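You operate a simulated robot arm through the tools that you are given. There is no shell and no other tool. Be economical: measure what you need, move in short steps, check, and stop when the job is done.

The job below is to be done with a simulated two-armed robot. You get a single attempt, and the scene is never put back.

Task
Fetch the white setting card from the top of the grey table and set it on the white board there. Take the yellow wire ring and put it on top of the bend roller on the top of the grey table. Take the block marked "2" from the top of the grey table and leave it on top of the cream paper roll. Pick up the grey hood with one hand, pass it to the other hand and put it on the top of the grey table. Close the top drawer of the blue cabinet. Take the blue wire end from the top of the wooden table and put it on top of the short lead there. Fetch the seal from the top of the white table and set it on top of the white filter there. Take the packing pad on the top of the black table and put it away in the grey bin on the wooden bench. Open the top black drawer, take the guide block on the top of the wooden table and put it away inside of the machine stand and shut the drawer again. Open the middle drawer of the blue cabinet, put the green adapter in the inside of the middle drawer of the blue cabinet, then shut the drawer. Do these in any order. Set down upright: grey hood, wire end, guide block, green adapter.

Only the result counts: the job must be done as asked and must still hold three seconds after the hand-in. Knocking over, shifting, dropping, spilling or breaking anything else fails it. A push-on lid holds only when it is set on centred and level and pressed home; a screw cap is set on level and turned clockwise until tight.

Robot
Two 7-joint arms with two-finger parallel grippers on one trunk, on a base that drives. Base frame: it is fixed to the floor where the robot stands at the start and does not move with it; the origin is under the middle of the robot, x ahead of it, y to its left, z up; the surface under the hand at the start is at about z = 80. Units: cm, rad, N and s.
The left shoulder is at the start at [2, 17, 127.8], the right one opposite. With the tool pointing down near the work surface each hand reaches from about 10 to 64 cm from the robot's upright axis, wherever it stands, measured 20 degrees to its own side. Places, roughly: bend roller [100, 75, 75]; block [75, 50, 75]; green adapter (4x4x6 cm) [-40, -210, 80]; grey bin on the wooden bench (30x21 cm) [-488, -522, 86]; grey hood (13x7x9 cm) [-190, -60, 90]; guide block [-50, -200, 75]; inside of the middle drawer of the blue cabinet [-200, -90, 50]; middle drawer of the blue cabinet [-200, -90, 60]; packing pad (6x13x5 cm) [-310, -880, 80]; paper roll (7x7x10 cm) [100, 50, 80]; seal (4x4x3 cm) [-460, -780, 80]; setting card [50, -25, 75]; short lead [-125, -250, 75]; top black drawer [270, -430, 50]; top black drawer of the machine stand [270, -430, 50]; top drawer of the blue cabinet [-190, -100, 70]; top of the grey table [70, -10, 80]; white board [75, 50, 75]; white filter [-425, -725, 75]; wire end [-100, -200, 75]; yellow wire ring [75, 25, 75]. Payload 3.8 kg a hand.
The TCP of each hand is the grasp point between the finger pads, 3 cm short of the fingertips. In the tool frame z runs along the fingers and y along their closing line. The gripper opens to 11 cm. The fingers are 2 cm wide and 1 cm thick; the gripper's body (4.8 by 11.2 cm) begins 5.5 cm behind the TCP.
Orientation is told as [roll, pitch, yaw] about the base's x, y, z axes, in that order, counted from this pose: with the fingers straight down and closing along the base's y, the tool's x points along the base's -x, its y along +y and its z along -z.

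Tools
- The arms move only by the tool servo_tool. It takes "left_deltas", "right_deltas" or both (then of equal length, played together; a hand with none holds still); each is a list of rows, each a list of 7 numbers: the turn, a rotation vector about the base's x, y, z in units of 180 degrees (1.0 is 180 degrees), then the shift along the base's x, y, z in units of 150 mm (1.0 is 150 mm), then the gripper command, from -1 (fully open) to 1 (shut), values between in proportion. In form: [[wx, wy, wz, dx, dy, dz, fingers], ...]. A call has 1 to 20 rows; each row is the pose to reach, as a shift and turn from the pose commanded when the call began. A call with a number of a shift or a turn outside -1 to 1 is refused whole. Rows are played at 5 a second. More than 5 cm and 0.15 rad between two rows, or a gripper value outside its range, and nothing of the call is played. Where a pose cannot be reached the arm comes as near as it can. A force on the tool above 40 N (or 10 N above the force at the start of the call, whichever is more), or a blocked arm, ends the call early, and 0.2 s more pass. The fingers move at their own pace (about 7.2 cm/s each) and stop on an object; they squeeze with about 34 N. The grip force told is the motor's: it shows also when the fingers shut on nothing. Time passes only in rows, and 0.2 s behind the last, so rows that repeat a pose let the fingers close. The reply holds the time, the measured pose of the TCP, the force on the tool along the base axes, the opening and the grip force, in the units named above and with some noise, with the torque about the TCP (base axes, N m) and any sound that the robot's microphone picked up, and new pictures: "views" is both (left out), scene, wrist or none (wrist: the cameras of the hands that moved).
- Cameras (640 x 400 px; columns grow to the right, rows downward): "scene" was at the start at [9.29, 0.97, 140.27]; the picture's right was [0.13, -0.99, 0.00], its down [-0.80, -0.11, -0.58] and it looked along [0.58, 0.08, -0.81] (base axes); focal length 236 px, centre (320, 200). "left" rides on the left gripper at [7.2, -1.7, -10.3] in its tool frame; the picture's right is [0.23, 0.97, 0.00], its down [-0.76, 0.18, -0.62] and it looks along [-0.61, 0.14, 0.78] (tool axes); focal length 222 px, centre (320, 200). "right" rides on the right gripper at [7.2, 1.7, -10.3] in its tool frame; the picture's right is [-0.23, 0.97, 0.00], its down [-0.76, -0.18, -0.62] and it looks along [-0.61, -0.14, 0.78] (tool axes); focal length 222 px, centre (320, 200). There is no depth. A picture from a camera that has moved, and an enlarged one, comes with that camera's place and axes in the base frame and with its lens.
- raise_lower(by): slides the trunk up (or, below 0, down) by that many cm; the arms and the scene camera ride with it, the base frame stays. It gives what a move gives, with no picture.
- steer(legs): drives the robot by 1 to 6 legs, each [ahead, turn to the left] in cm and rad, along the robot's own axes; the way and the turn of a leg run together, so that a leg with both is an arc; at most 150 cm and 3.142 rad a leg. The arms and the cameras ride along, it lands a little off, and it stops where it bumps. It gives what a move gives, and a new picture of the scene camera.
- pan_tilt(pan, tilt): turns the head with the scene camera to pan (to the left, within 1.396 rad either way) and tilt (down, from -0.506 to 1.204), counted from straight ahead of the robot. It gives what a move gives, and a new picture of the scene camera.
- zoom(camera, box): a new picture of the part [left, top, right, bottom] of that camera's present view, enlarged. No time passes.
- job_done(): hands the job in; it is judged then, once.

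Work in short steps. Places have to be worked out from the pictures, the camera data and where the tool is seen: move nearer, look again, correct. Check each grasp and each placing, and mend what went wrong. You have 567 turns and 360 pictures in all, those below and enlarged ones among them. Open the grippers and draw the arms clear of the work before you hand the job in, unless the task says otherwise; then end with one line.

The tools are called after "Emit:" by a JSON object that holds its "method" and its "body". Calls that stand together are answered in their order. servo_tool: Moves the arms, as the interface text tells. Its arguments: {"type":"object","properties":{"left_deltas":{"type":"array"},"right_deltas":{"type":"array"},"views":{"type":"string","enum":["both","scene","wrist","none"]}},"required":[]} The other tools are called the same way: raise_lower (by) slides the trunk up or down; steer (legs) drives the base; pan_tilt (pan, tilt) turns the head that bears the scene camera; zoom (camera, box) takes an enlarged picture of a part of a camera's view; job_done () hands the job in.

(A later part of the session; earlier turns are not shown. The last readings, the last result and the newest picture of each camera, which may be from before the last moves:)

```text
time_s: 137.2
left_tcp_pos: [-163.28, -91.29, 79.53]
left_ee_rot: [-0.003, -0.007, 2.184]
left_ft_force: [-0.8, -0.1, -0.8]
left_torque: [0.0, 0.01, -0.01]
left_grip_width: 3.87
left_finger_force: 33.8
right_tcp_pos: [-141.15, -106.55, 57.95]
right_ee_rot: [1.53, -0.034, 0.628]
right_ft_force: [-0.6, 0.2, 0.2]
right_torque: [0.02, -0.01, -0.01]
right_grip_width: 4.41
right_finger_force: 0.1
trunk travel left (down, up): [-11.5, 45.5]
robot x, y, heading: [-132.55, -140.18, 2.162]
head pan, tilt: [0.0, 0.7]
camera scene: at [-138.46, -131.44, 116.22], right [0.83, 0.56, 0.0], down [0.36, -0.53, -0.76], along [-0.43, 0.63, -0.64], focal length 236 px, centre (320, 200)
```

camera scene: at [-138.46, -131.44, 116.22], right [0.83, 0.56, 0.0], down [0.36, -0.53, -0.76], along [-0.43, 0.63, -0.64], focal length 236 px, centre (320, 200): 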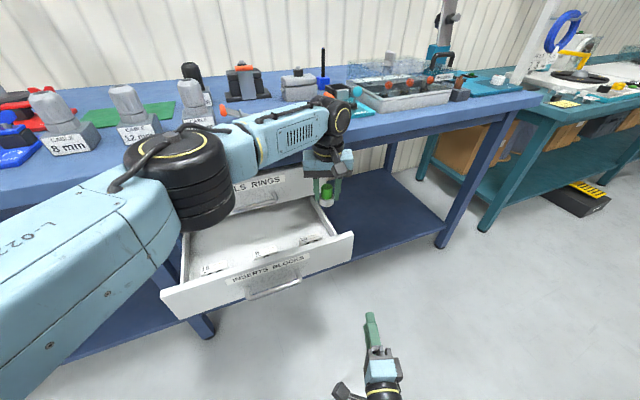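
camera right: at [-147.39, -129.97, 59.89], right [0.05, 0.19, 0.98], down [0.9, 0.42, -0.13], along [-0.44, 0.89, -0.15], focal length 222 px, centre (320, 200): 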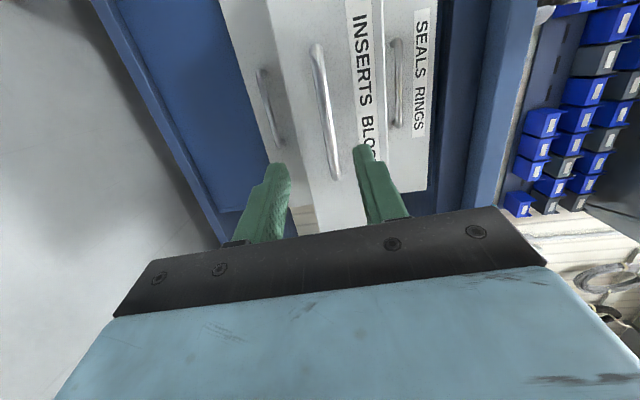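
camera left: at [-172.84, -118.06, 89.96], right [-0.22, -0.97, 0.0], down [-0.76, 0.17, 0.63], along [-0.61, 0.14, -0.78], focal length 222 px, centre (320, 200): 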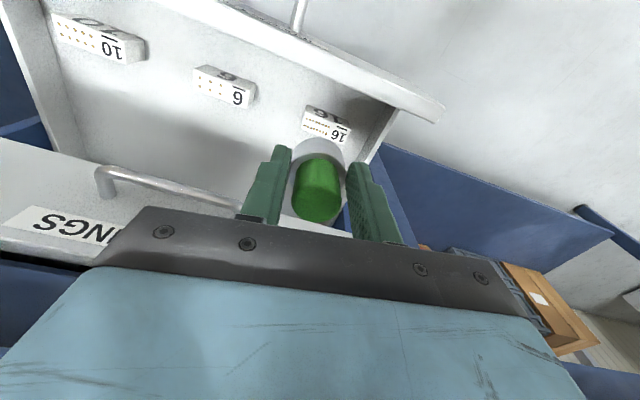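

The refused hand move was harmless; the left hand is now near the drawer's right side. I move it to above the free gap ([-178.7,-111.6]).

Emit:
{"method": "servo_tool", "body": {"left_deltas": [[0, 0, 0, -0.1, -0.25, 0, 1], [0, 0, 0, -0.25, -0.5, 0, 1], [0, 0, 0, -0.45, -0.75, 0, 1], [0, 0, 0, -0.65, -0.98, 0, 1]], "views": "none"}}

Emit:
{"method": "servo_tool", "body": {"left_deltas": [[0, 0, 0, -0.17, -0.2, 0, 1], [0, 0, 0, -0.36, -0.37, 0, 1]]}}

```text
time_s: 138.2
left_tcp_pos: [-173.16, -106.11, 79.75]
left_ee_rot: [0.001, -0.008, 2.183]
left_ft_force: [0.4, 0.4, -1.8]
left_torque: [0.0, -0.01, 0.0]
left_grip_width: 3.84
left_finger_force: 34.2
right_tcp_pos: [-141.17, -106.65, 57.83]
right_ee_rot: [1.531, -0.034, 0.628]
right_ft_force: [0.9, -0.4, 0.7]
right_torque: [-0.01, 0.03, 0.03]
right_grip_width: 4.43
right_finger_force: 0.1
trunk travel left (down, up): [-11.5, 45.5]
robot x, y, heading: [-132.67, -140.72, 2.165]
head pan, tilt: [0.0, 0.7]
```

```text
time_s: 138.8
left_tcp_pos: [-178.45, -111.66, 79.66]
left_ee_rot: [-0.001, -0.007, 2.182]
left_ft_force: [0.5, 0.2, -0.1]
left_torque: [0.02, 0.0, -0.05]
left_grip_width: 3.88
left_finger_force: 33.8
right_tcp_pos: [-141.22, -106.58, 57.88]
right_ee_rot: [1.529, -0.033, 0.628]
right_ft_force: [1.0, -0.9, -0.2]
right_torque: [-0.03, 0.0, 0.03]
right_grip_width: 4.4
right_finger_force: 0.1
trunk travel left (down, up): [-11.5, 45.5]
robot x, y, heading: [-132.68, -140.35, 2.161]
head pan, tilt: [0.0, 0.7]
camera scene: at [-138.46, -131.5, 116.23], right [0.83, 0.56, 0.0], down [0.36, -0.53, -0.77], along [-0.43, 0.63, -0.64], focal length 236 px, centre (320, 200)
camera left: at [-172.78, -116.64, 90.02], right [-0.67, -0.74, 0.0], down [-0.58, 0.52, 0.63], along [-0.47, 0.42, -0.78], focal length 222 px, centre (320, 200)
```

scene: 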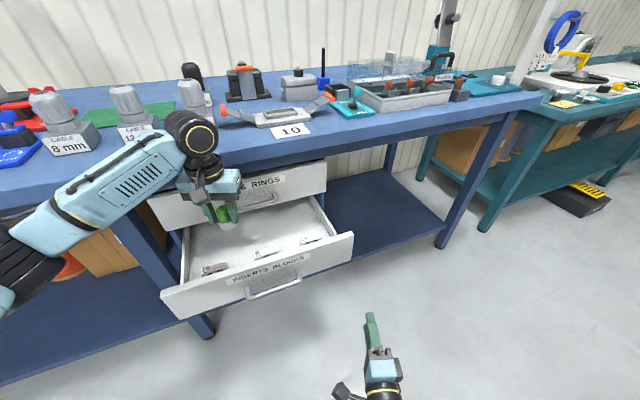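
left: 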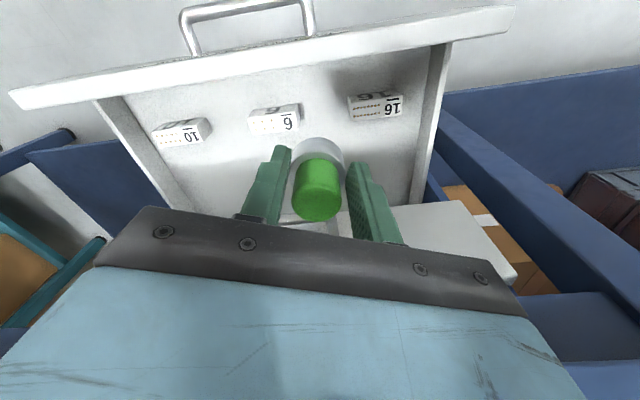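

Good view: below the tool lies the gap between 6 and 16, slightly toward the front. I shift 1.3 cm inward and lower.

Emit:
{"method": "servo_tool", "body": {"left_deltas": [[0, 0, 0, -0.073, 0.047, -0.2, 1], [0, 0, 0, -0.073, 0.047, -0.5, 1], [0, 0, 0, -0.073, 0.047, -0.8, 1], [0, 0, 0, -0.073, 0.047, -1.0, 1]]}}

```text
time_s: 139.8
left_tcp_pos: [-179.55, -110.86, 64.46]
left_ee_rot: [-0.003, -0.008, 2.182]
left_ft_force: [0.3, 0.7, -0.1]
left_torque: [0.0, -0.02, -0.02]
left_grip_width: 3.84
left_finger_force: 33.2
right_tcp_pos: [-141.25, -106.7, 57.91]
right_ee_rot: [1.53, -0.034, 0.626]
right_ft_force: [0.6, -0.6, 0.6]
right_torque: [0.01, 0.01, 0.01]
right_grip_width: 4.4
right_finger_force: 0.1
trunk travel left (down, up): [-11.5, 45.5]
robot x, y, heading: [-132.17, -139.97, 2.165]
head pan, tilt: [0.0, 0.7]
camera scene: at [-138.44, -131.47, 116.23], right [0.83, 0.56, 0.0], down [0.36, -0.53, -0.76], along [-0.43, 0.63, -0.64], focal length 236 px, centre (320, 200)
camera left: at [-173.82, -115.95, 74.84], right [-0.67, -0.75, 0.0], down [-0.58, 0.52, 0.63], along [-0.47, 0.42, -0.78], focal length 222 px, centre (320, 200)
```

scene: 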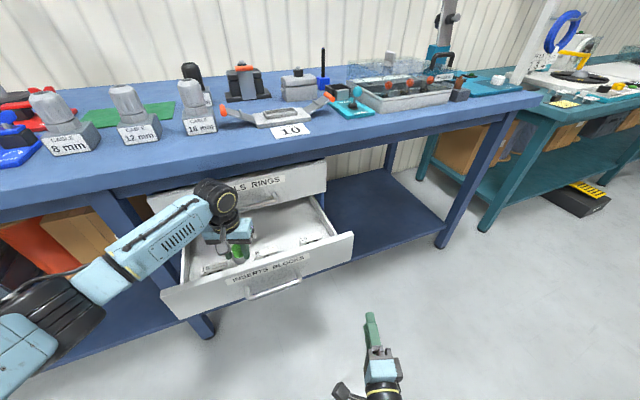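
left: 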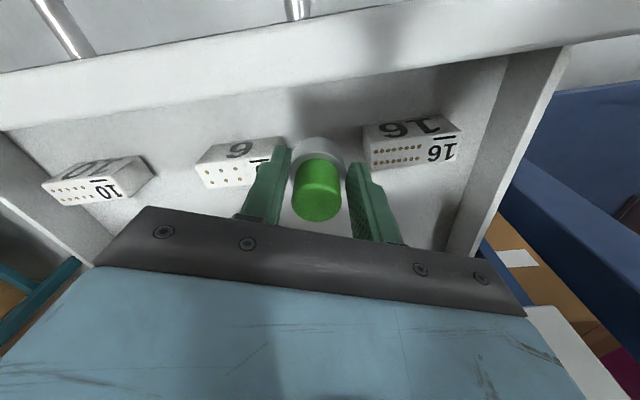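

Aligned in the gap. I lower further with a 0.4 cm shift toward 16.

Emit:
{"method": "servo_tool", "body": {"left_deltas": [[0, 0, 0, -0.018, -0.02, -0.12, 1], [0, 0, 0, -0.018, -0.02, -0.24, 1], [0, 0, 0, -0.018, -0.02, -0.34, 1]], "views": "wrist"}}

```text
time_s: 140.6
left_tcp_pos: [-179.84, -111.29, 59.52]
left_ee_rot: [-0.001, -0.008, 2.183]
left_ft_force: [-0.1, -0.4, -1.1]
left_torque: [-0.02, -0.03, -0.01]
left_grip_width: 3.88
left_finger_force: 33.8
right_tcp_pos: [-141.19, -106.49, 57.97]
right_ee_rot: [1.531, -0.036, 0.628]
right_ft_force: [0.2, 0.1, -0.5]
right_torque: [0.01, 0.05, 0.01]
right_grip_width: 4.39
right_finger_force: 0.0
trunk travel left (down, up): [-11.5, 45.5]
robot x, y, heading: [-132.65, -140.33, 2.162]
head pan, tilt: [0.0, 0.7]
camera left: at [-174.08, -116.26, 69.91], right [-0.67, -0.75, 0.0], down [-0.58, 0.52, 0.63], along [-0.47, 0.42, -0.78], focal length 222 px, centre (320, 200)
```

left: 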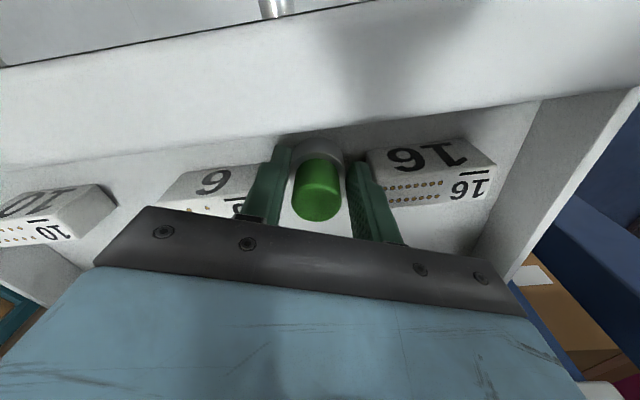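

Continue lowering slowly to floor contact.

Emit:
{"method": "servo_tool", "body": {"left_deltas": [[0, 0, 0, 0.01, 0.011, -0.05, 1], [0, 0, 0, 0.01, 0.011, -0.1, 1], [0, 0, 0, 0.01, 0.011, -0.14, 1], [0, 0, 0, 0.01, 0.011, -0.18, 1]], "views": "wrist"}}

```text
time_s: 141.5
left_tcp_pos: [-180.01, -110.83, 57.66]
left_ee_rot: [-0.002, -0.02, 2.183]
left_ft_force: [-2.6, -1.2, 11.2]
left_torque: [-0.26, 0.19, -0.05]
left_grip_width: 3.82
left_finger_force: 34.2
right_tcp_pos: [-141.2, -106.61, 57.94]
right_ee_rot: [1.53, -0.034, 0.626]
right_ft_force: [-0.1, -0.2, -1.3]
right_torque: [-0.03, 0.02, -0.04]
right_grip_width: 4.41
right_finger_force: 0.1
trunk travel left (down, up): [-11.5, 45.5]
robot x, y, heading: [-132.6, -140.31, 2.164]
head pan, tilt: [0.0, 0.7]
stopped in row 4 (left hand): the force on the tool passed its limit at 43 N (the readings are from after the stop); the commanded pose is now the measured one
camera left: at [-174.17, -115.85, 68.03], right [-0.67, -0.75, -0.01], down [-0.58, 0.51, 0.64], along [-0.47, 0.43, -0.77], focal length 222 px, centre (320, 200)
```

left: 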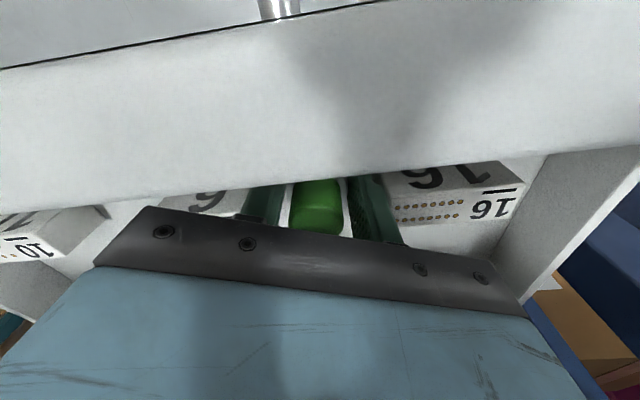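

Floor contact. Ease up, open moderately and rise.

Emit:
{"method": "servo_tool", "body": {"left_deltas": [[0, 0, 0, 0, 0, 0.01, 1], [0, 0, 0, 0, 0, 0.01, 0.1], [0, 0, 0, 0, 0, 0.01, 0.05], [0, 0, 0, 0, 0, 0.01, 0.05], [0, 0, 0, 0, 0, 0.15, 0.05], [0, 0, 0, 0, 0, 0.4, 0.05], [0, 0, 0, 0, 0, 0.7, 0.05]], "views": "wrist"}}

```text
time_s: 143.1
left_tcp_pos: [-179.72, -110.92, 67.96]
left_ee_rot: [-0.001, -0.015, 2.184]
left_ft_force: [-0.2, -0.4, 0.4]
left_torque: [0.0, -0.01, 0.0]
left_grip_width: 5.23
left_finger_force: 0.0
right_tcp_pos: [-141.09, -106.82, 57.96]
right_ee_rot: [1.532, -0.036, 0.627]
right_ft_force: [1.3, -0.1, 0.2]
right_torque: [0.03, 0.03, -0.04]
right_grip_width: 4.41
right_finger_force: 0.0
trunk travel left (down, up): [-11.5, 45.5]
robot x, y, heading: [-132.71, -140.47, 2.162]
head pan, tilt: [0.0, 0.7]
camera left: at [-174.02, -115.94, 78.25], right [-0.67, -0.75, 0.0], down [-0.58, 0.51, 0.63], along [-0.47, 0.42, -0.77], focal length 222 px, centre (320, 200)
```

left: 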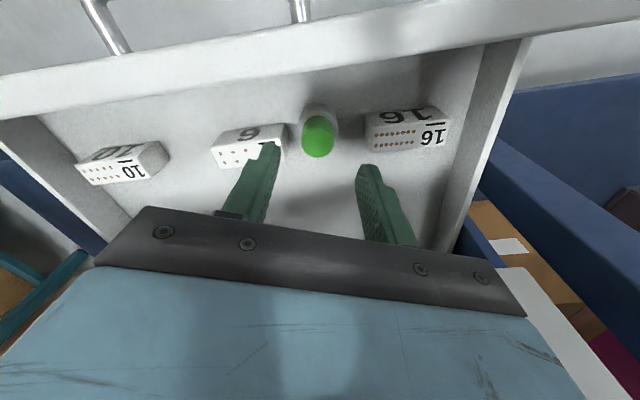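

The adapter stands upright in the drawer. I raise and retract the left hand.

Emit:
{"method": "servo_tool", "body": {"left_deltas": [[0, 0, 0, 0, 0, 0.3, 0.05], [0, 0, 0, 0, 0, 0.6, 0.05], [0, 0, 0, 0.1, -0.15, 0.8, 0.05], [0, 0, 0, 0.25, -0.4, 0.9, 0.05], [0, 0, 0, 0.4, -0.65, 0.9, 0.05], [0, 0, 0, 0.56, -0.85, 0.9, 0.05]], "views": "none"}}

```text
time_s: 144.5
left_tcp_pos: [-171.26, -123.6, 81.49]
left_ee_rot: [-0.002, -0.012, 2.183]
left_ft_force: [0.1, 0.0, -0.3]
left_torque: [0.04, -0.02, 0.01]
left_grip_width: 5.24
left_finger_force: 0.0
right_tcp_pos: [-141.09, -106.57, 57.86]
right_ee_rot: [1.532, -0.035, 0.627]
right_ft_force: [0.3, -1.3, 0.0]
right_torque: [-0.02, -0.02, -0.03]
right_grip_width: 4.41
right_finger_force: 0.1
trunk travel left (down, up): [-11.5, 45.5]
robot x, y, heading: [-132.46, -140.51, 2.168]
head pan, tilt: [0.0, 0.7]
```

Turn the robot left 0.4 rad so the right hand points squarely at the drawer front.

Emit:
{"method": "steer", "body": {"legs": [[0, 0.4]]}}

```text
time_s: 146.1
left_tcp_pos: [-174.83, -140.35, 81.54]
left_ee_rot: [-0.003, -0.014, 2.587]
left_ft_force: [-0.5, -0.8, -0.2]
left_torque: [-0.02, -0.03, 0.02]
left_grip_width: 5.23
left_finger_force: 0.0
right_tcp_pos: [-153.73, -112.79, 57.93]
right_ee_rot: [1.531, -0.035, 1.033]
right_ft_force: [-1.0, 0.5, -0.2]
right_torque: [0.03, -0.01, 0.0]
right_grip_width: 4.43
right_finger_force: 0.1
trunk travel left (down, up): [-11.5, 45.5]
robot x, y, heading: [-132.69, -140.45, 2.573]
head pan, tilt: [0.0, 0.7]
camera scene: at [-141.42, -134.54, 116.23], right [0.54, 0.84, 0.0], down [0.54, -0.35, -0.77], along [-0.64, 0.41, -0.64], focal length 236 px, centre (320, 200)
```

scene: 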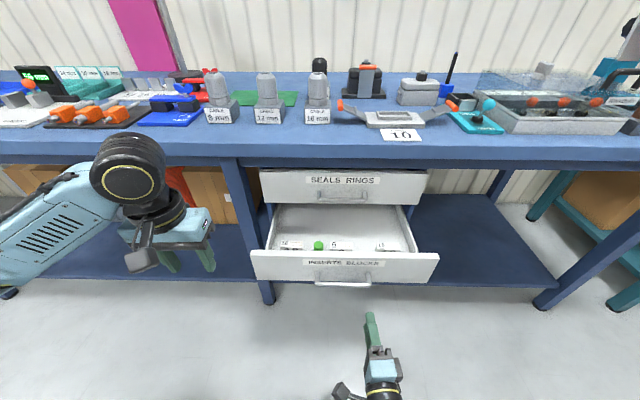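

Now close the fist, shift right of the handle and push forward, first part.

Emit:
{"method": "servo_tool", "body": {"right_deltas": [[0, 0, 0, 0.12, 0.19, 0, 1], [0, 0, 0, 0.08, 0.35, 0, 1], [0, 0, 0, -0.12, 0.48, 0, 1], [0, 0, 0, -0.34, 0.62, 0, 1], [0, 0, 0, -0.56, 0.77, 0, 1], [0, 0, 0, -0.7, 0.87, 0, 1]]}}

```text
time_s: 147.5
left_tcp_pos: [-174.7, -140.22, 81.57]
left_ee_rot: [-0.001, -0.013, 2.589]
left_ft_force: [-0.3, 0.4, 0.0]
left_torque: [-0.01, 0.0, 0.02]
left_grip_width: 5.24
left_finger_force: 0.0
right_tcp_pos: [-164.24, -99.39, 58.05]
right_ee_rot: [1.53, -0.035, 1.034]
right_ft_force: [-0.1, 0.1, -0.6]
right_torque: [0.01, 0.01, 0.02]
right_grip_width: 0.0
right_finger_force: 34.0
trunk travel left (down, up): [-11.5, 45.5]
robot x, y, heading: [-132.59, -140.31, 2.573]
head pan, tilt: [0.0, 0.7]
camera scene: at [-141.43, -134.52, 116.22], right [0.54, 0.84, 0.0], down [0.54, -0.35, -0.76], along [-0.64, 0.41, -0.64], focal length 236 px, centre (320, 200)
camera right: at [-159.2, -111.0, 59.96], right [0.06, 0.19, 0.98], down [0.93, 0.34, -0.13], along [-0.35, 0.92, -0.15], focal length 222 px, centre (320, 200)
```

scene: 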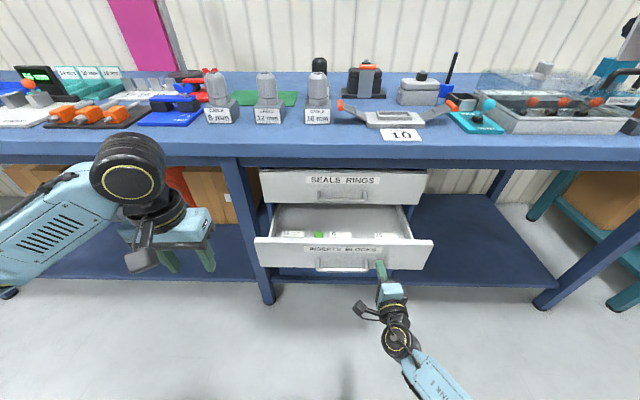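
right: 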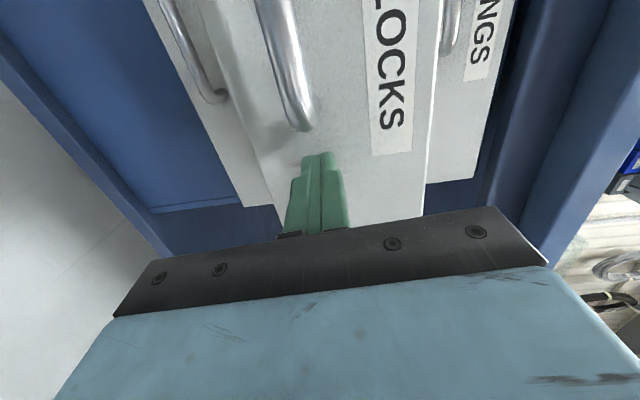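

It slides smoothly. Continue pushing slowly.

Emit:
{"method": "servo_tool", "body": {"right_deltas": [[0, 0, 0, -0.1, 0.067, 0, 1], [0, 0, 0, -0.2, 0.134, 0, 1], [0, 0, 0, -0.3, 0.2, 0, 1], [0, 0, 0, -0.4, 0.267, 0, 1], [0, 0, 0, -0.5, 0.334, 0, 1], [0, 0, 0, -0.6, 0.4, 0, 1], [0, 0, 0, -0.7, 0.467, 0, 1], [0, 0, 0, -0.8, 0.534, 0, 1]]}}

```text
time_s: 149.3
left_tcp_pos: [-174.87, -140.26, 81.51]
left_ee_rot: [-0.002, -0.014, 2.589]
left_ft_force: [0.3, -0.4, 0.0]
left_torque: [-0.02, 0.02, -0.02]
left_grip_width: 5.25
left_finger_force: 0.0
right_tcp_pos: [-176.47, -91.67, 57.89]
right_ee_rot: [1.531, -0.034, 1.034]
right_ft_force: [-0.2, -0.2, 0.4]
right_torque: [-0.01, -0.01, 0.01]
right_grip_width: 0.0
right_finger_force: 34.0
trunk travel left (down, up): [-11.5, 45.5]
robot x, y, heading: [-132.44, -140.28, 2.573]
head pan, tilt: [0.0, 0.7]
camera scene: at [-141.44, -134.53, 116.22], right [0.54, 0.84, 0.0], down [0.54, -0.35, -0.76], along [-0.64, 0.41, -0.64], focal length 236 px, centre (320, 200)
camera right: at [-171.36, -103.2, 59.89], right [0.07, 0.19, 0.98], down [0.93, 0.34, -0.13], along [-0.35, 0.92, -0.15], focal length 222 px, centre (320, 200)
```

scene: 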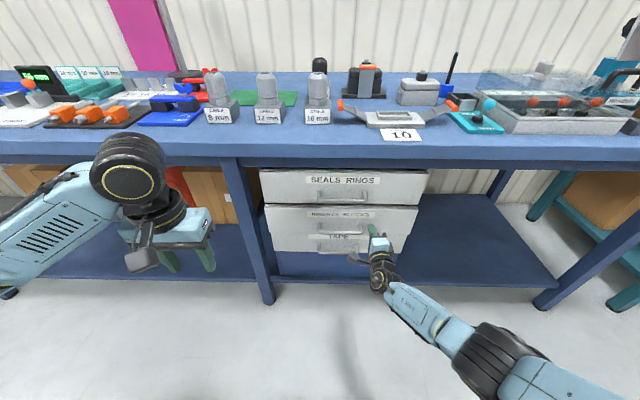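
right: 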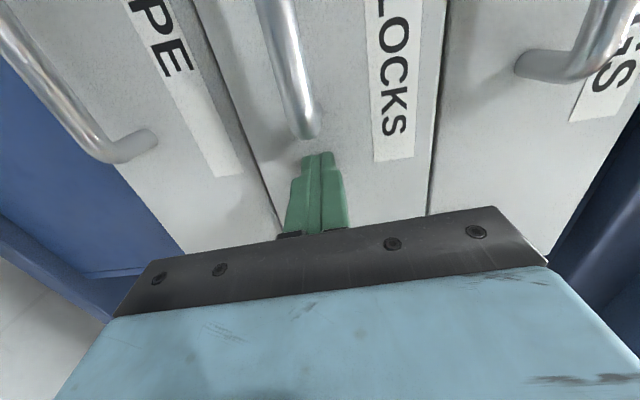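

Nearly flush; push the last bit until it stops.

Emit:
{"method": "servo_tool", "body": {"right_deltas": [[0, 0, 0, -0.06, 0.04, 0, 1], [0, 0, 0, -0.12, 0.08, 0, 1], [0, 0, 0, -0.18, 0.12, 0, 1], [0, 0, 0, -0.24, 0.16, 0, 1]]}}

```text
time_s: 150.3
left_tcp_pos: [-174.69, -140.49, 81.56]
left_ee_rot: [-0.003, -0.015, 2.589]
left_ft_force: [-0.2, -0.4, 0.0]
left_torque: [0.01, 0.0, 0.0]
left_grip_width: 5.23
left_finger_force: 0.1
right_tcp_pos: [-177.93, -90.74, 57.78]
right_ee_rot: [1.528, -0.032, 1.034]
right_ft_force: [28.9, -26.8, -0.2]
right_torque: [0.25, 0.04, -0.15]
right_grip_width: 0.0
right_finger_force: 34.3
right hand out of reach, approached as far as the arm can: row 3, 4
trunk travel left (down, up): [-11.5, 45.5]
robot x, y, heading: [-132.37, -140.21, 2.573]
head pan, tilt: [0.0, 0.7]
camera scene: at [-141.22, -134.71, 116.25], right [0.54, 0.84, 0.0], down [0.54, -0.35, -0.77], along [-0.64, 0.41, -0.64], focal length 236 px, centre (320, 200)
camera right: at [-172.83, -102.23, 59.77], right [0.06, 0.19, 0.98], down [0.93, 0.34, -0.12], along [-0.35, 0.92, -0.15], focal length 222 px, centre (320, 200)
```

scene: 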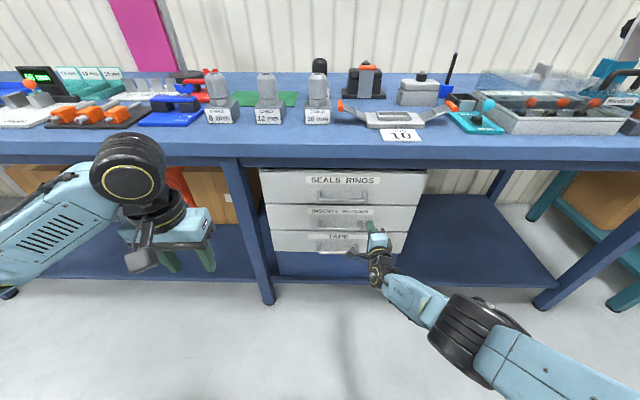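
right: 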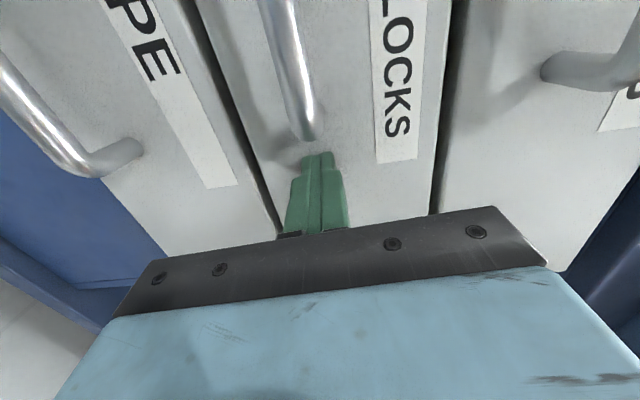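

Both drawers are flush. I back the right hand off and rotate it back to tool-down.

Emit:
{"method": "servo_tool", "body": {"right_deltas": [[0, 0, 0, 0.2, -0.13, 0, 1], [0, 0, 0, 0.4, -0.26, 0, 0.5], [0, 0, 0, 0.62, -0.4, 0, 0], [0, 0, 0, 0.83, -0.54, 0, 0]], "views": "none"}}

Emit:
{"method": "raise_lower", "body": {"by": 26}}

```text
time_s: 151.3
left_tcp_pos: [-174.79, -140.3, 81.53]
left_ee_rot: [-0.002, -0.013, 2.588]
left_ft_force: [-0.9, 0.0, 0.5]
left_torque: [-0.02, 0.01, 0.0]
left_grip_width: 5.21
left_finger_force: 0.0
right_tcp_pos: [-165.46, -98.38, 57.93]
right_ee_rot: [1.529, -0.035, 1.031]
right_ft_force: [-0.9, -0.7, 0.3]
right_torque: [-0.01, -0.05, 0.0]
right_grip_width: 5.51
right_finger_force: 0.1
trunk travel left (down, up): [-11.5, 45.5]
robot x, y, heading: [-132.28, -140.41, 2.568]
head pan, tilt: [0.0, 0.7]
```

```text
time_s: 154.0
left_tcp_pos: [-174.7, -140.42, 107.43]
left_ee_rot: [-0.003, -0.014, 2.59]
left_ft_force: [0.7, -0.3, -0.7]
left_torque: [-0.01, 0.04, -0.04]
left_grip_width: 5.23
left_finger_force: 0.1
right_tcp_pos: [-165.67, -98.49, 83.79]
right_ee_rot: [1.531, -0.035, 1.033]
right_ft_force: [-0.5, -0.1, -0.1]
right_torque: [-0.01, 0.01, 0.02]
right_grip_width: 5.51
right_finger_force: 0.0
trunk travel left (down, up): [-37.5, 19.5]
robot x, y, heading: [-132.53, -140.2, 2.567]
head pan, tilt: [0.0, 0.7]
```

Rotate the right hand back to tool-down while rising.

Emit:
{"method": "servo_tool", "body": {"right_deltas": [[0.0076, -0.03547, 0.02567, 0, 0, 0.1, 0], [0.0152, -0.07094, 0.05134, 0, 0, 0.2, 0], [0.0228, -0.10641, 0.07701, 0, 0, 0.3, 0], [0.0304, -0.14188, 0.10268, 0, 0, 0.4, 0], [0.038, -0.17735, 0.12835, 0, 0, 0.5, 0], [0.0456, -0.21282, 0.15402, 0, 0, 0.6, 0], [0.0532, -0.24829, 0.17969, 0, 0, 0.7, 0], [0.0608, -0.28376, 0.20536, 0, 0, 0.8, 0], [0.0684, -0.31923, 0.23103, 0, 0, 0.9, 0], [0.076, -0.3547, 0.2567, 0, 0, 1, 0], [0.0836, -0.39017, 0.28237, 0, 0, 1, 0], [0.0912, -0.42564, 0.30804, 0, 0, 1, 0], [0.0988, -0.46111, 0.33371, 0, 0, 1, 0], [0.1064, -0.49658, 0.35938, 0, 0, 1, 0], [0.114, -0.53205, 0.38505, 0, 0, 1, 0]], "views": "scene"}}

```text
time_s: 157.2
left_tcp_pos: [-174.78, -140.25, 107.53]
left_ee_rot: [-0.004, -0.016, 2.589]
left_ft_force: [0.1, 0.0, 1.0]
left_torque: [0.01, -0.04, 0.0]
left_grip_width: 5.24
left_finger_force: 0.2
right_tcp_pos: [-165.63, -98.32, 98.94]
right_ee_rot: [-0.039, 0.037, 2.602]
right_ft_force: [0.0, 0.0, -0.6]
right_torque: [0.01, 0.0, -0.02]
right_grip_width: 5.49
right_finger_force: 0.1
right hand out of reach, approached as far as the arm can: row 2, 8, 9, 10, 11
trunk travel left (down, up): [-37.5, 19.5]
robot x, y, heading: [-132.38, -140.36, 2.57]
head pan, tilt: [0.0, 0.7]
camera scene: at [-141.47, -134.5, 142.22], right [0.54, 0.84, 0.0], down [0.54, -0.35, -0.76], along [-0.64, 0.41, -0.64], focal length 236 px, centre (320, 200)
```

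scene: 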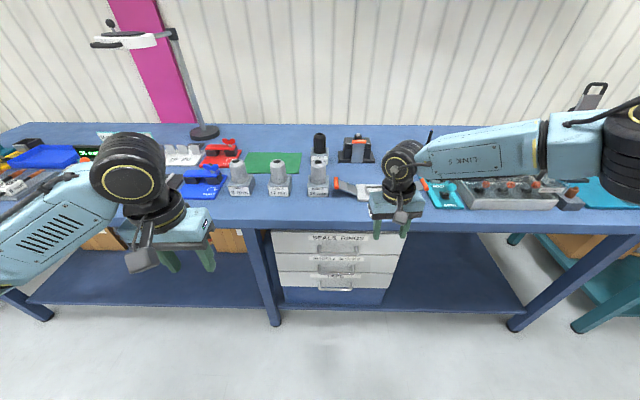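

Right hand is tool-down again. I level it and raise both hands before driving closer to the hood.

Emit:
{"method": "servo_tool", "body": {"right_deltas": [[-0.002, 0.008, 0, 0, 0, 0.3, 0], [-0.0046, 0.0165, 0, 0, 0, 0.6, 0], [-0.0046, 0.0165, 0, 0.1, -0.06, 0.9, 0], [-0.0046, 0.0165, 0, 0.35, -0.22, 0.95, 0], [-0.0046, 0.0165, 0, 0.6, -0.38, 0.95, 0]], "left_deltas": [[0, 0, 0, 0, 0, 0.2, 0.05], [0, 0, 0, 0, 0, 0.4, 0.05], [0, 0, 0, 0, 0, 0.4, 0.05], [0, 0, 0, 0, 0, 0.4, 0.05], [0, 0, 0, 0, 0, 0.4, 0.05]], "views": "none"}}

```text
time_s: 158.4
left_tcp_pos: [-174.81, -140.4, 113.53]
left_ee_rot: [-0.002, -0.014, 2.589]
left_ft_force: [-0.1, 0.5, 0.5]
left_torque: [0.0, 0.01, -0.02]
left_grip_width: 5.24
left_finger_force: 0.1
right_tcp_pos: [-156.38, -103.77, 113.04]
right_ee_rot: [0.0, -0.003, 2.602]
right_ft_force: [0.4, -0.5, -0.2]
right_torque: [0.02, 0.04, 0.02]
right_grip_width: 5.5
right_finger_force: 0.1
trunk travel left (down, up): [-37.5, 19.5]
robot x, y, heading: [-132.58, -140.34, 2.569]
head pan, tilt: [0.0, 0.7]
```

Now drive to in front of the hood.

Emit:
{"method": "steer", "body": {"legs": [[0, -0.42], [44, 0], [0, 0.42]]}}

Emit:
{"method": "zoom", "body": {"camera": "scene", "box": [220, 60, 460, 220]}}

```text
time_s: 163.5
left_tcp_pos: [-198.7, -103.39, 113.63]
left_ee_rot: [-0.005, -0.015, 2.578]
left_ft_force: [-0.1, 0.2, 0.6]
left_torque: [-0.02, -0.02, 0.02]
left_grip_width: 5.2
left_finger_force: 0.0
right_tcp_pos: [-179.84, -67.21, 113.02]
right_ee_rot: [0.0, -0.003, 2.591]
right_ft_force: [1.0, 0.6, -0.1]
right_torque: [0.01, -0.01, 0.0]
right_grip_width: 5.49
right_finger_force: 0.1
trunk travel left (down, up): [-37.5, 19.5]
robot x, y, heading: [-156.28, -103.81, 2.559]
head pan, tilt: [0.0, 0.7]
camera scene: at [-165.18, -98.02, 142.23], right [0.55, 0.84, 0.0], down [0.54, -0.35, -0.77], along [-0.64, 0.42, -0.64], focal length 236 px, centre (320, 200)
```

scene: 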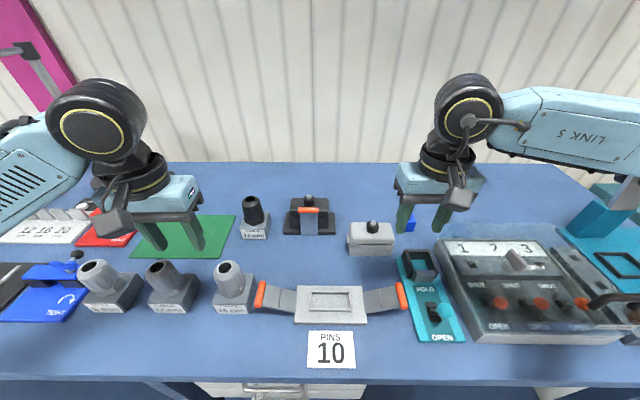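

```text
2.50 times, centred on (340, 140) of scene
camera zoom: at [-165.18, -98.02, 142.23], right [0.55, 0.84, 0.0], down [0.54, -0.35, -0.77], along [-0.64, 0.42, -0.64], focal length 591 px, centre (270, 350)
```

zoom: 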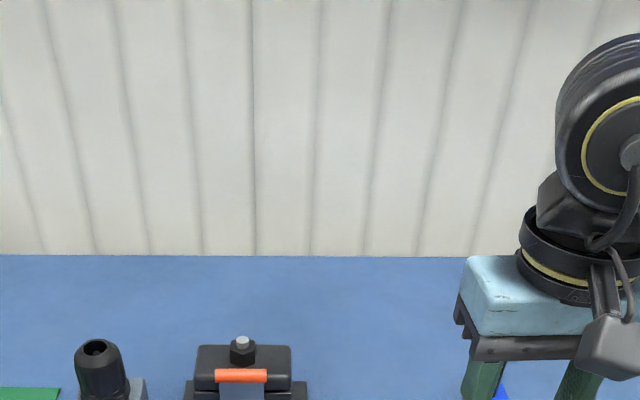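

The hood is at ≈[-194,-60]. I move the right hand above it for a wrist look.

Emit:
{"method": "servo_tool", "body": {"right_deltas": [[0, 0, 0, -0.25, 0.1, -0.1, -0.3], [0, 0, 0, -0.5, 0.2, -0.25, -0.3], [0, 0, 0, -0.75, 0.33, -0.4, -0.3]], "views": "both"}}

```text
time_s: 164.3
left_tcp_pos: [-198.73, -103.49, 113.49]
left_ee_rot: [-0.003, -0.013, 2.579]
left_ft_force: [-0.2, 0.4, -0.1]
left_torque: [0.01, -0.01, 0.03]
left_grip_width: 5.23
left_finger_force: 0.0
right_tcp_pos: [-191.31, -62.1, 107.0]
right_ee_rot: [-0.001, 0.001, 2.594]
right_ft_force: [-0.9, -0.3, 0.0]
right_torque: [-0.01, 0.01, 0.01]
right_grip_width: 7.13
right_finger_force: 0.1
trunk travel left (down, up): [-37.5, 19.5]
robot x, y, heading: [-156.56, -103.82, 2.557]
head pan, tilt: [0.0, 0.7]
camera scene: at [-165.29, -97.96, 142.22], right [0.55, 0.84, 0.0], down [0.54, -0.35, -0.76], along [-0.64, 0.42, -0.65], focal length 236 px, centre (320, 200)
camera right: at [-186.08, -67.29, 117.45], right [-0.7, -0.71, 0.0], down [-0.56, 0.55, 0.62], along [-0.44, 0.44, -0.78], focal length 222 px, centre (320, 200)
```

scene: 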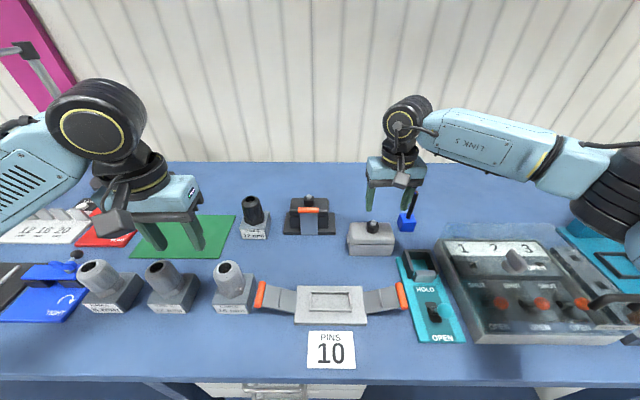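
right: 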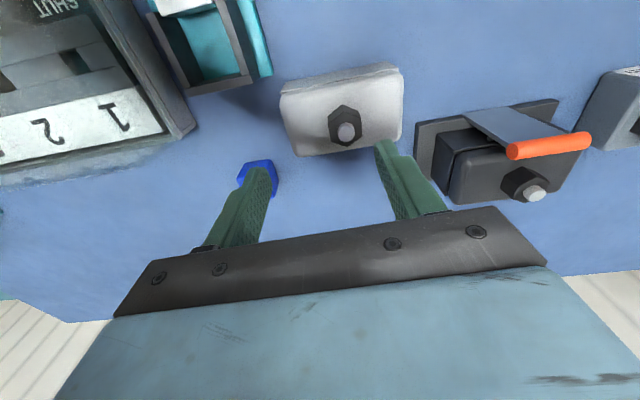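

By triangulation the hood's knob top is at ≈[-192,-64.2,100], so the bench is at z≈91. I rotate the right hand so its fingers close across the hood's narrow width, slightly right of its centre.

Emit:
{"method": "servo_tool", "body": {"right_deltas": [[0, 0, 0.0442, 0, 0, 0, -0.7], [0, 0, 0.0884, 0, 0, 0, -0.7], [0, 0, 0.1326, 0, 0, 0, -0.7], [0, 0, 0.1768, 0, 0, 0, -0.7], [0, 0, 0.221, 0, 0, 0, -0.7], [0, 0, 0.2652, 0, 0, 0, -0.7], [0, 0, 0.3094, 0, 0, 0, -0.7], [0, 0, 0.3536, 0, 0, 0, -0.7], [0, 0, 0.3978, 0, 0, 0, -0.7], [0, 0, 0.442, 0, 0, 0, -0.7], [0, 0, 0.4856, 0, 0, 0, -0.7]], "views": "wrist"}}

```text
time_s: 166.7
left_tcp_pos: [-198.93, -104.19, 113.41]
left_ee_rot: [-0.009, -0.017, 2.58]
left_ft_force: [-1.4, -2.1, -1.4]
left_torque: [0.16, -0.1, -0.01]
left_grip_width: 5.22
left_finger_force: 0.0
right_tcp_pos: [-182.45, -79.78, 122.95]
right_ee_rot: [-0.002, -0.004, -2.286]
right_ft_force: [1.4, -1.8, 7.9]
right_torque: [0.15, 0.06, -0.01]
right_grip_width: 9.35
right_finger_force: 0.1
right hand out of reach, approached as far as the arm can: row 6, 7, 8, 9, 10, 11
trunk travel left (down, up): [-37.5, 19.5]
robot x, y, heading: [-156.05, -103.74, 2.558]
head pan, tilt: [0.0, 0.7]
camera right: at [-176.42, -75.33, 133.26], right [0.59, -0.81, 0.0], down [-0.63, -0.46, 0.63], along [-0.51, -0.37, -0.78], focal length 222 px, centre (320, 200)
```

right: 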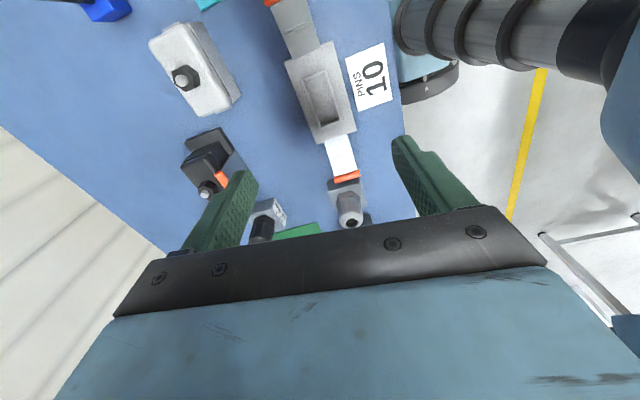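

That yaw is out of reach and the hand drifted. I rotate back the other way.

Emit:
{"method": "servo_tool", "body": {"right_deltas": [[0, 0, -0.0442, 0, 0, 0, -0.7], [0, 0, -0.0884, 0, 0, 0, -0.7], [0, 0, -0.1326, 0, 0, 0, -0.7], [0, 0, -0.1768, 0, 0, 0, -0.7], [0, 0, -0.221, 0, 0, 0, -0.7], [0, 0, -0.2652, 0, 0, 0, -0.7], [0, 0, -0.3094, 0, 0, 0, -0.7], [0, 0, -0.3536, 0, 0, 0, -0.7], [0, 0, -0.3978, 0, 0, 0, -0.7], [0, 0, -0.442, 0, 0, 0, -0.7], [0, 0, -0.4856, 0, 0, 0, -0.7]], "views": "scene"}}

```text
time_s: 169.1
left_tcp_pos: [-198.62, -103.28, 113.55]
left_ee_rot: [-0.002, -0.014, 2.578]
left_ft_force: [-0.1, 0.3, -0.5]
left_torque: [-0.02, -0.03, -0.01]
left_grip_width: 5.24
left_finger_force: 0.0
right_tcp_pos: [-182.08, -78.83, 123.04]
right_ee_rot: [0.0, -0.025, 2.472]
right_ft_force: [1.2, 0.0, -0.5]
right_torque: [-0.02, -0.04, 0.01]
right_grip_width: 9.37
right_finger_force: 0.2
trunk travel left (down, up): [-37.5, 19.5]
robot x, y, heading: [-155.86, -103.73, 2.557]
head pan, tilt: [0.0, 0.7]
camera scene: at [-165.16, -97.98, 142.23], right [0.55, 0.84, 0.0], down [0.54, -0.35, -0.76], along [-0.64, 0.42, -0.64], focal length 236 px, centre (320, 200)
```

scene: 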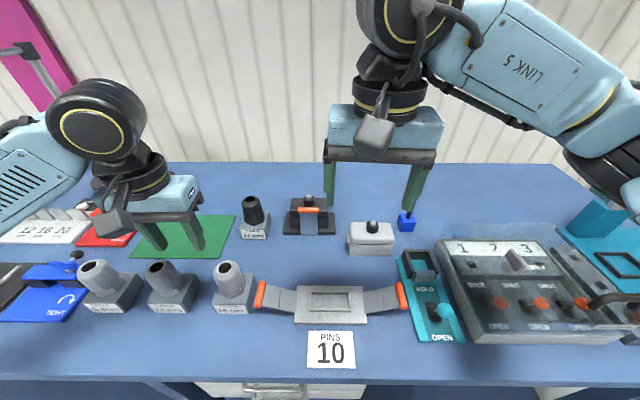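

Nothing was disturbed. I zoom on the hood for accurate geometry.

Emit:
{"method": "zoom", "body": {"camera": "scene", "box": [320, 190, 440, 270]}}

Emit:
{"method": "zoom", "body": {"camera": "right", "box": [200, 0, 500, 200]}}

```text
5.00 times, centred on (380, 230) of scene
camera zoom: at [-165.16, -97.98, 142.23], right [0.55, 0.84, 0.0], down [0.54, -0.35, -0.76], along [-0.64, 0.42, -0.64], focal length 1183 px, centre (20, 50)
```

zoom: 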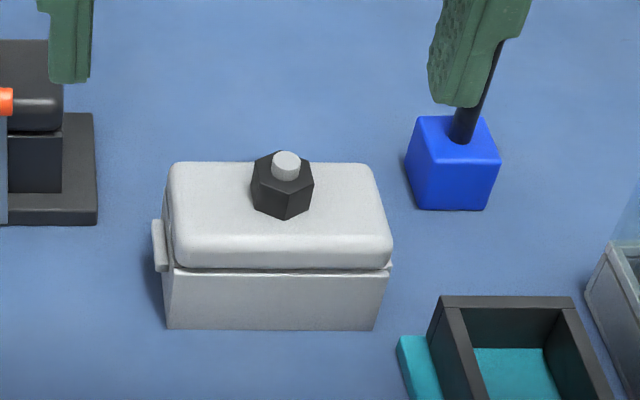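

```text
2.00 times, centred on (350, 100) of right
camera zoom: at [-177.34, -84.8, 133.34], right [-0.78, -0.62, 0.0], down [-0.47, 0.6, 0.64], along [-0.4, 0.5, -0.77], focal length 444 px, centre (260, 400)
```

zoom: 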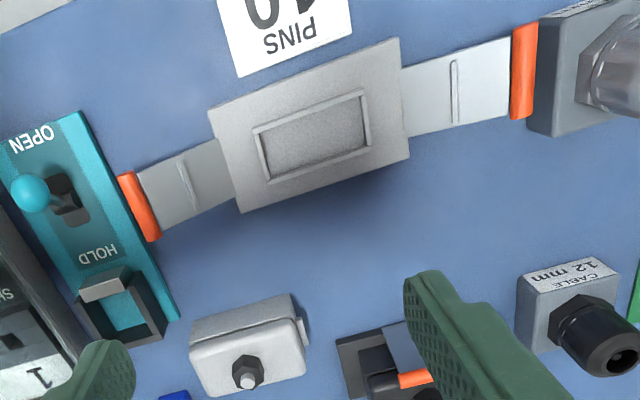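

I test whether the right hand can take the opposite yaw (−90° relative) here.

Emit:
{"method": "servo_tool", "body": {"right_deltas": [[0, 0, -0.0442, 0, 0, 0, -0.7], [0, 0, -0.0884, 0, 0, 0, -0.7], [0, 0, -0.1326, 0, 0, 0, -0.7], [0, 0, -0.1768, 0, 0, 0, -0.7], [0, 0, -0.221, 0, 0, 0, -0.7], [0, 0, -0.2652, 0, 0, 0, -0.7], [0, 0, -0.3094, 0, 0, 0, -0.7], [0, 0, -0.3536, 0, 0, 0, -0.7], [0, 0, -0.3978, 0, 0, 0, -0.7], [0, 0, -0.442, 0, 0, 0, -0.7], [0, 0, -0.4757, 0, 0, 0, -0.7]], "views": "none"}}

```text
time_s: 171.5
left_tcp_pos: [-198.62, -103.33, 113.46]
left_ee_rot: [-0.002, -0.015, 2.576]
left_ft_force: [-0.5, 0.1, 0.6]
left_torque: [0.0, 0.02, 0.0]
left_grip_width: 5.23
left_finger_force: 0.1
right_tcp_pos: [-182.14, -78.78, 123.18]
right_ee_rot: [0.0, -0.023, 0.974]
right_ft_force: [0.0, -0.2, -0.7]
right_torque: [-0.01, 0.02, -0.02]
right_grip_width: 9.34
right_finger_force: 0.0
trunk travel left (down, up): [-37.5, 19.5]
robot x, y, heading: [-156.28, -103.98, 2.562]
head pan, tilt: [0.0, 0.7]
```

It works at −90°. Plan: grip the hood by its knob tool-down (yaw ≈ heading), later rotate it −90° and let the left hand take the body. I return to yaw ≈2.57 above the knob.

Emit:
{"method": "servo_tool", "body": {"right_deltas": [[0, 0, 0.043, -0.05, 0.08, 0, -0.3], [0, 0, 0.086, -0.11, 0.16, 0, -0.3], [0, 0, 0.129, -0.17, 0.24, 0, -0.3], [0, 0, 0.172, -0.23, 0.32, 0, -0.3], [0, 0, 0.215, -0.29, 0.4, 0, -0.3], [0, 0, 0.258, -0.35, 0.5, 0, -0.3], [0, 0, 0.301, -0.41, 0.6, -0.1, -0.3], [0, 0, 0.344, -0.47, 0.7, -0.2, -0.3], [0, 0, 0.387, -0.53, 0.8, -0.35, -0.3], [0, 0, 0.43, -0.6, 0.9, -0.5, -0.3], [0, 0, 0.473, -0.667, 0.967, -0.65, -0.3], [0, 0, 0.5057, -0.667, 0.967, -0.8, -0.3]], "views": "both"}}

```text
time_s: 174.1
left_tcp_pos: [-198.58, -103.36, 113.45]
left_ee_rot: [-0.002, -0.014, 2.578]
left_ft_force: [0.0, -0.4, -0.3]
left_torque: [0.01, -0.03, 0.01]
left_grip_width: 5.22
left_finger_force: 0.1
right_tcp_pos: [-192.18, -64.42, 111.01]
right_ee_rot: [0.001, -0.023, 2.57]
right_ft_force: [-0.5, 0.7, 0.6]
right_torque: [-0.02, 0.0, -0.01]
right_grip_width: 7.15
right_finger_force: 0.1
trunk travel left (down, up): [-37.5, 19.5]
robot x, y, heading: [-156.71, -103.66, 2.556]
head pan, tilt: [0.0, 0.7]
camera scene: at [-165.14, -97.96, 142.23], right [0.55, 0.84, 0.0], down [0.54, -0.35, -0.76], along [-0.64, 0.42, -0.64], focal length 236 px, centre (320, 200)
camera right: at [-186.87, -69.86, 121.23], right [-0.72, -0.7, 0.01], down [-0.53, 0.55, 0.64], along [-0.45, 0.46, -0.77], focal length 222 px, centre (320, 200)
```

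scene: 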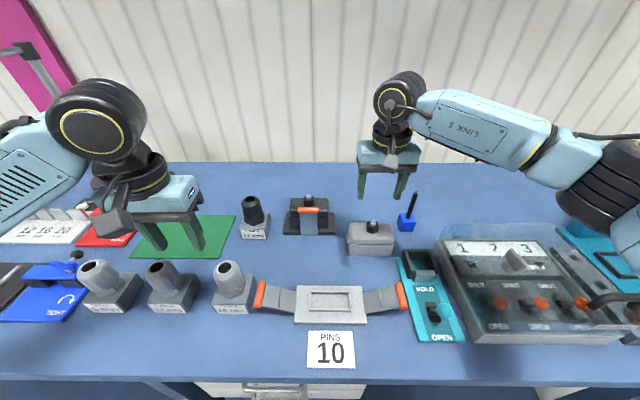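
right: 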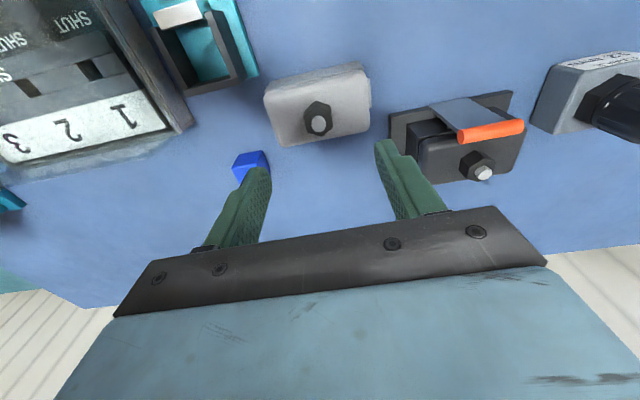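

The knob is directly below the TCP (tip z≈100.7). Lower to TCP z≈103 and look.

Emit:
{"method": "servo_tool", "body": {"right_deltas": [[0, 0.0, 0, 0, 0, -0.25, -0.3], [0, 0.0, 0, 0, 0, -0.5, -0.3]], "views": "wrist"}}

Emit:
{"method": "zoom", "body": {"camera": "scene", "box": [320, 170, 440, 270]}}

```text
time_s: 174.7
left_tcp_pos: [-198.75, -103.31, 113.44]
left_ee_rot: [-0.004, -0.015, 2.577]
left_ft_force: [-0.1, 0.8, 0.7]
left_torque: [-0.02, 0.01, 0.01]
left_grip_width: 5.26
left_finger_force: 0.1
right_tcp_pos: [-192.02, -64.32, 103.2]
right_ee_rot: [0.001, -0.022, 2.569]
right_ft_force: [-0.1, 0.7, -0.4]
right_torque: [0.01, -0.04, 0.02]
right_grip_width: 7.13
right_finger_force: 0.1
trunk travel left (down, up): [-37.5, 19.5]
robot x, y, heading: [-156.4, -103.78, 2.564]
head pan, tilt: [0.0, 0.7]
camera right: at [-186.75, -69.77, 113.58], right [-0.72, -0.69, 0.0], down [-0.53, 0.55, 0.64], along [-0.45, 0.46, -0.77], focal length 222 px, centre (320, 200)
```

right: 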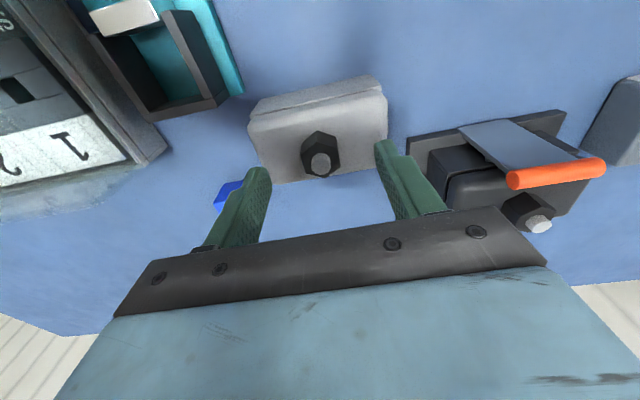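

```text
4.00 times, centred on (380, 220) of scene
camera zoom: at [-165.17, -97.98, 142.23], right [0.55, 0.84, 0.0], down [0.54, -0.35, -0.76], along [-0.64, 0.42, -0.64], focal length 946 px, centre (80, 120)
```

zoom: 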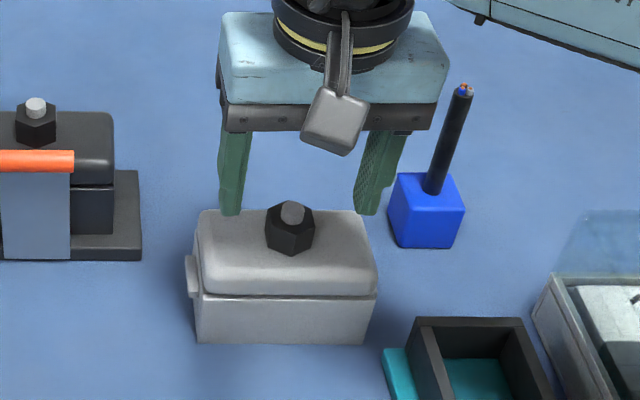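

Aligned. Lower 2.2 cm so the pads straddle the hex, then close.

Emit:
{"method": "servo_tool", "body": {"right_deltas": [[0, 0.0, 0, 0, 0, -0.05, -0.3], [0, 0.0, 0, 0, 0, -0.1, -0.3], [0, 0, 0, 0, 0, -0.147, -0.3], [0, 0, 0, 0, 0, -0.147, 1], [0, 0, 0, 0, 0, -0.147, 1], [0, 0, 0, 0, 0, -0.147, 1]], "views": "wrist"}}

Emit:
{"method": "zoom", "body": {"camera": "scene", "box": [320, 170, 440, 270]}}

```text
time_s: 176.1
left_tcp_pos: [-198.6, -103.38, 113.47]
left_ee_rot: [-0.002, -0.015, 2.576]
left_ft_force: [0.4, 0.7, -0.3]
left_torque: [-0.01, -0.03, 0.03]
left_grip_width: 5.21
left_finger_force: 0.0
right_tcp_pos: [-192.23, -64.37, 101.25]
right_ee_rot: [-0.001, -0.025, 2.568]
right_ft_force: [0.0, 1.0, 0.2]
right_torque: [0.0, 0.05, -0.03]
right_grip_width: 3.1
right_finger_force: 33.7
trunk travel left (down, up): [-37.5, 19.5]
robot x, y, heading: [-156.58, -103.8, 2.556]
head pan, tilt: [0.0, 0.7]
camera right: at [-186.9, -69.76, 111.55], right [-0.72, -0.69, 0.0], down [-0.53, 0.55, 0.64], along [-0.45, 0.46, -0.77], focal length 222 px, centre (320, 200)
```

right: 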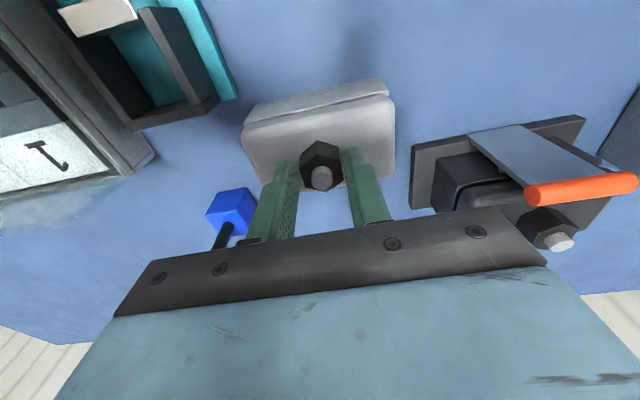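

```text
4.00 times, centred on (380, 220) of scene
camera zoom: at [-165.16, -97.97, 142.23], right [0.55, 0.84, 0.0], down [0.54, -0.35, -0.76], along [-0.64, 0.42, -0.64], focal length 946 px, centre (80, 120)
```

zoom: 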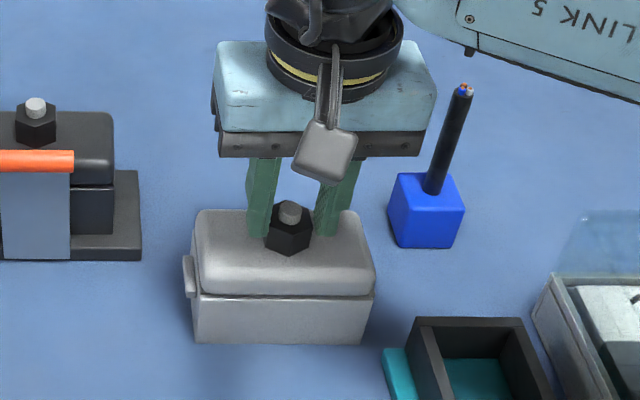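

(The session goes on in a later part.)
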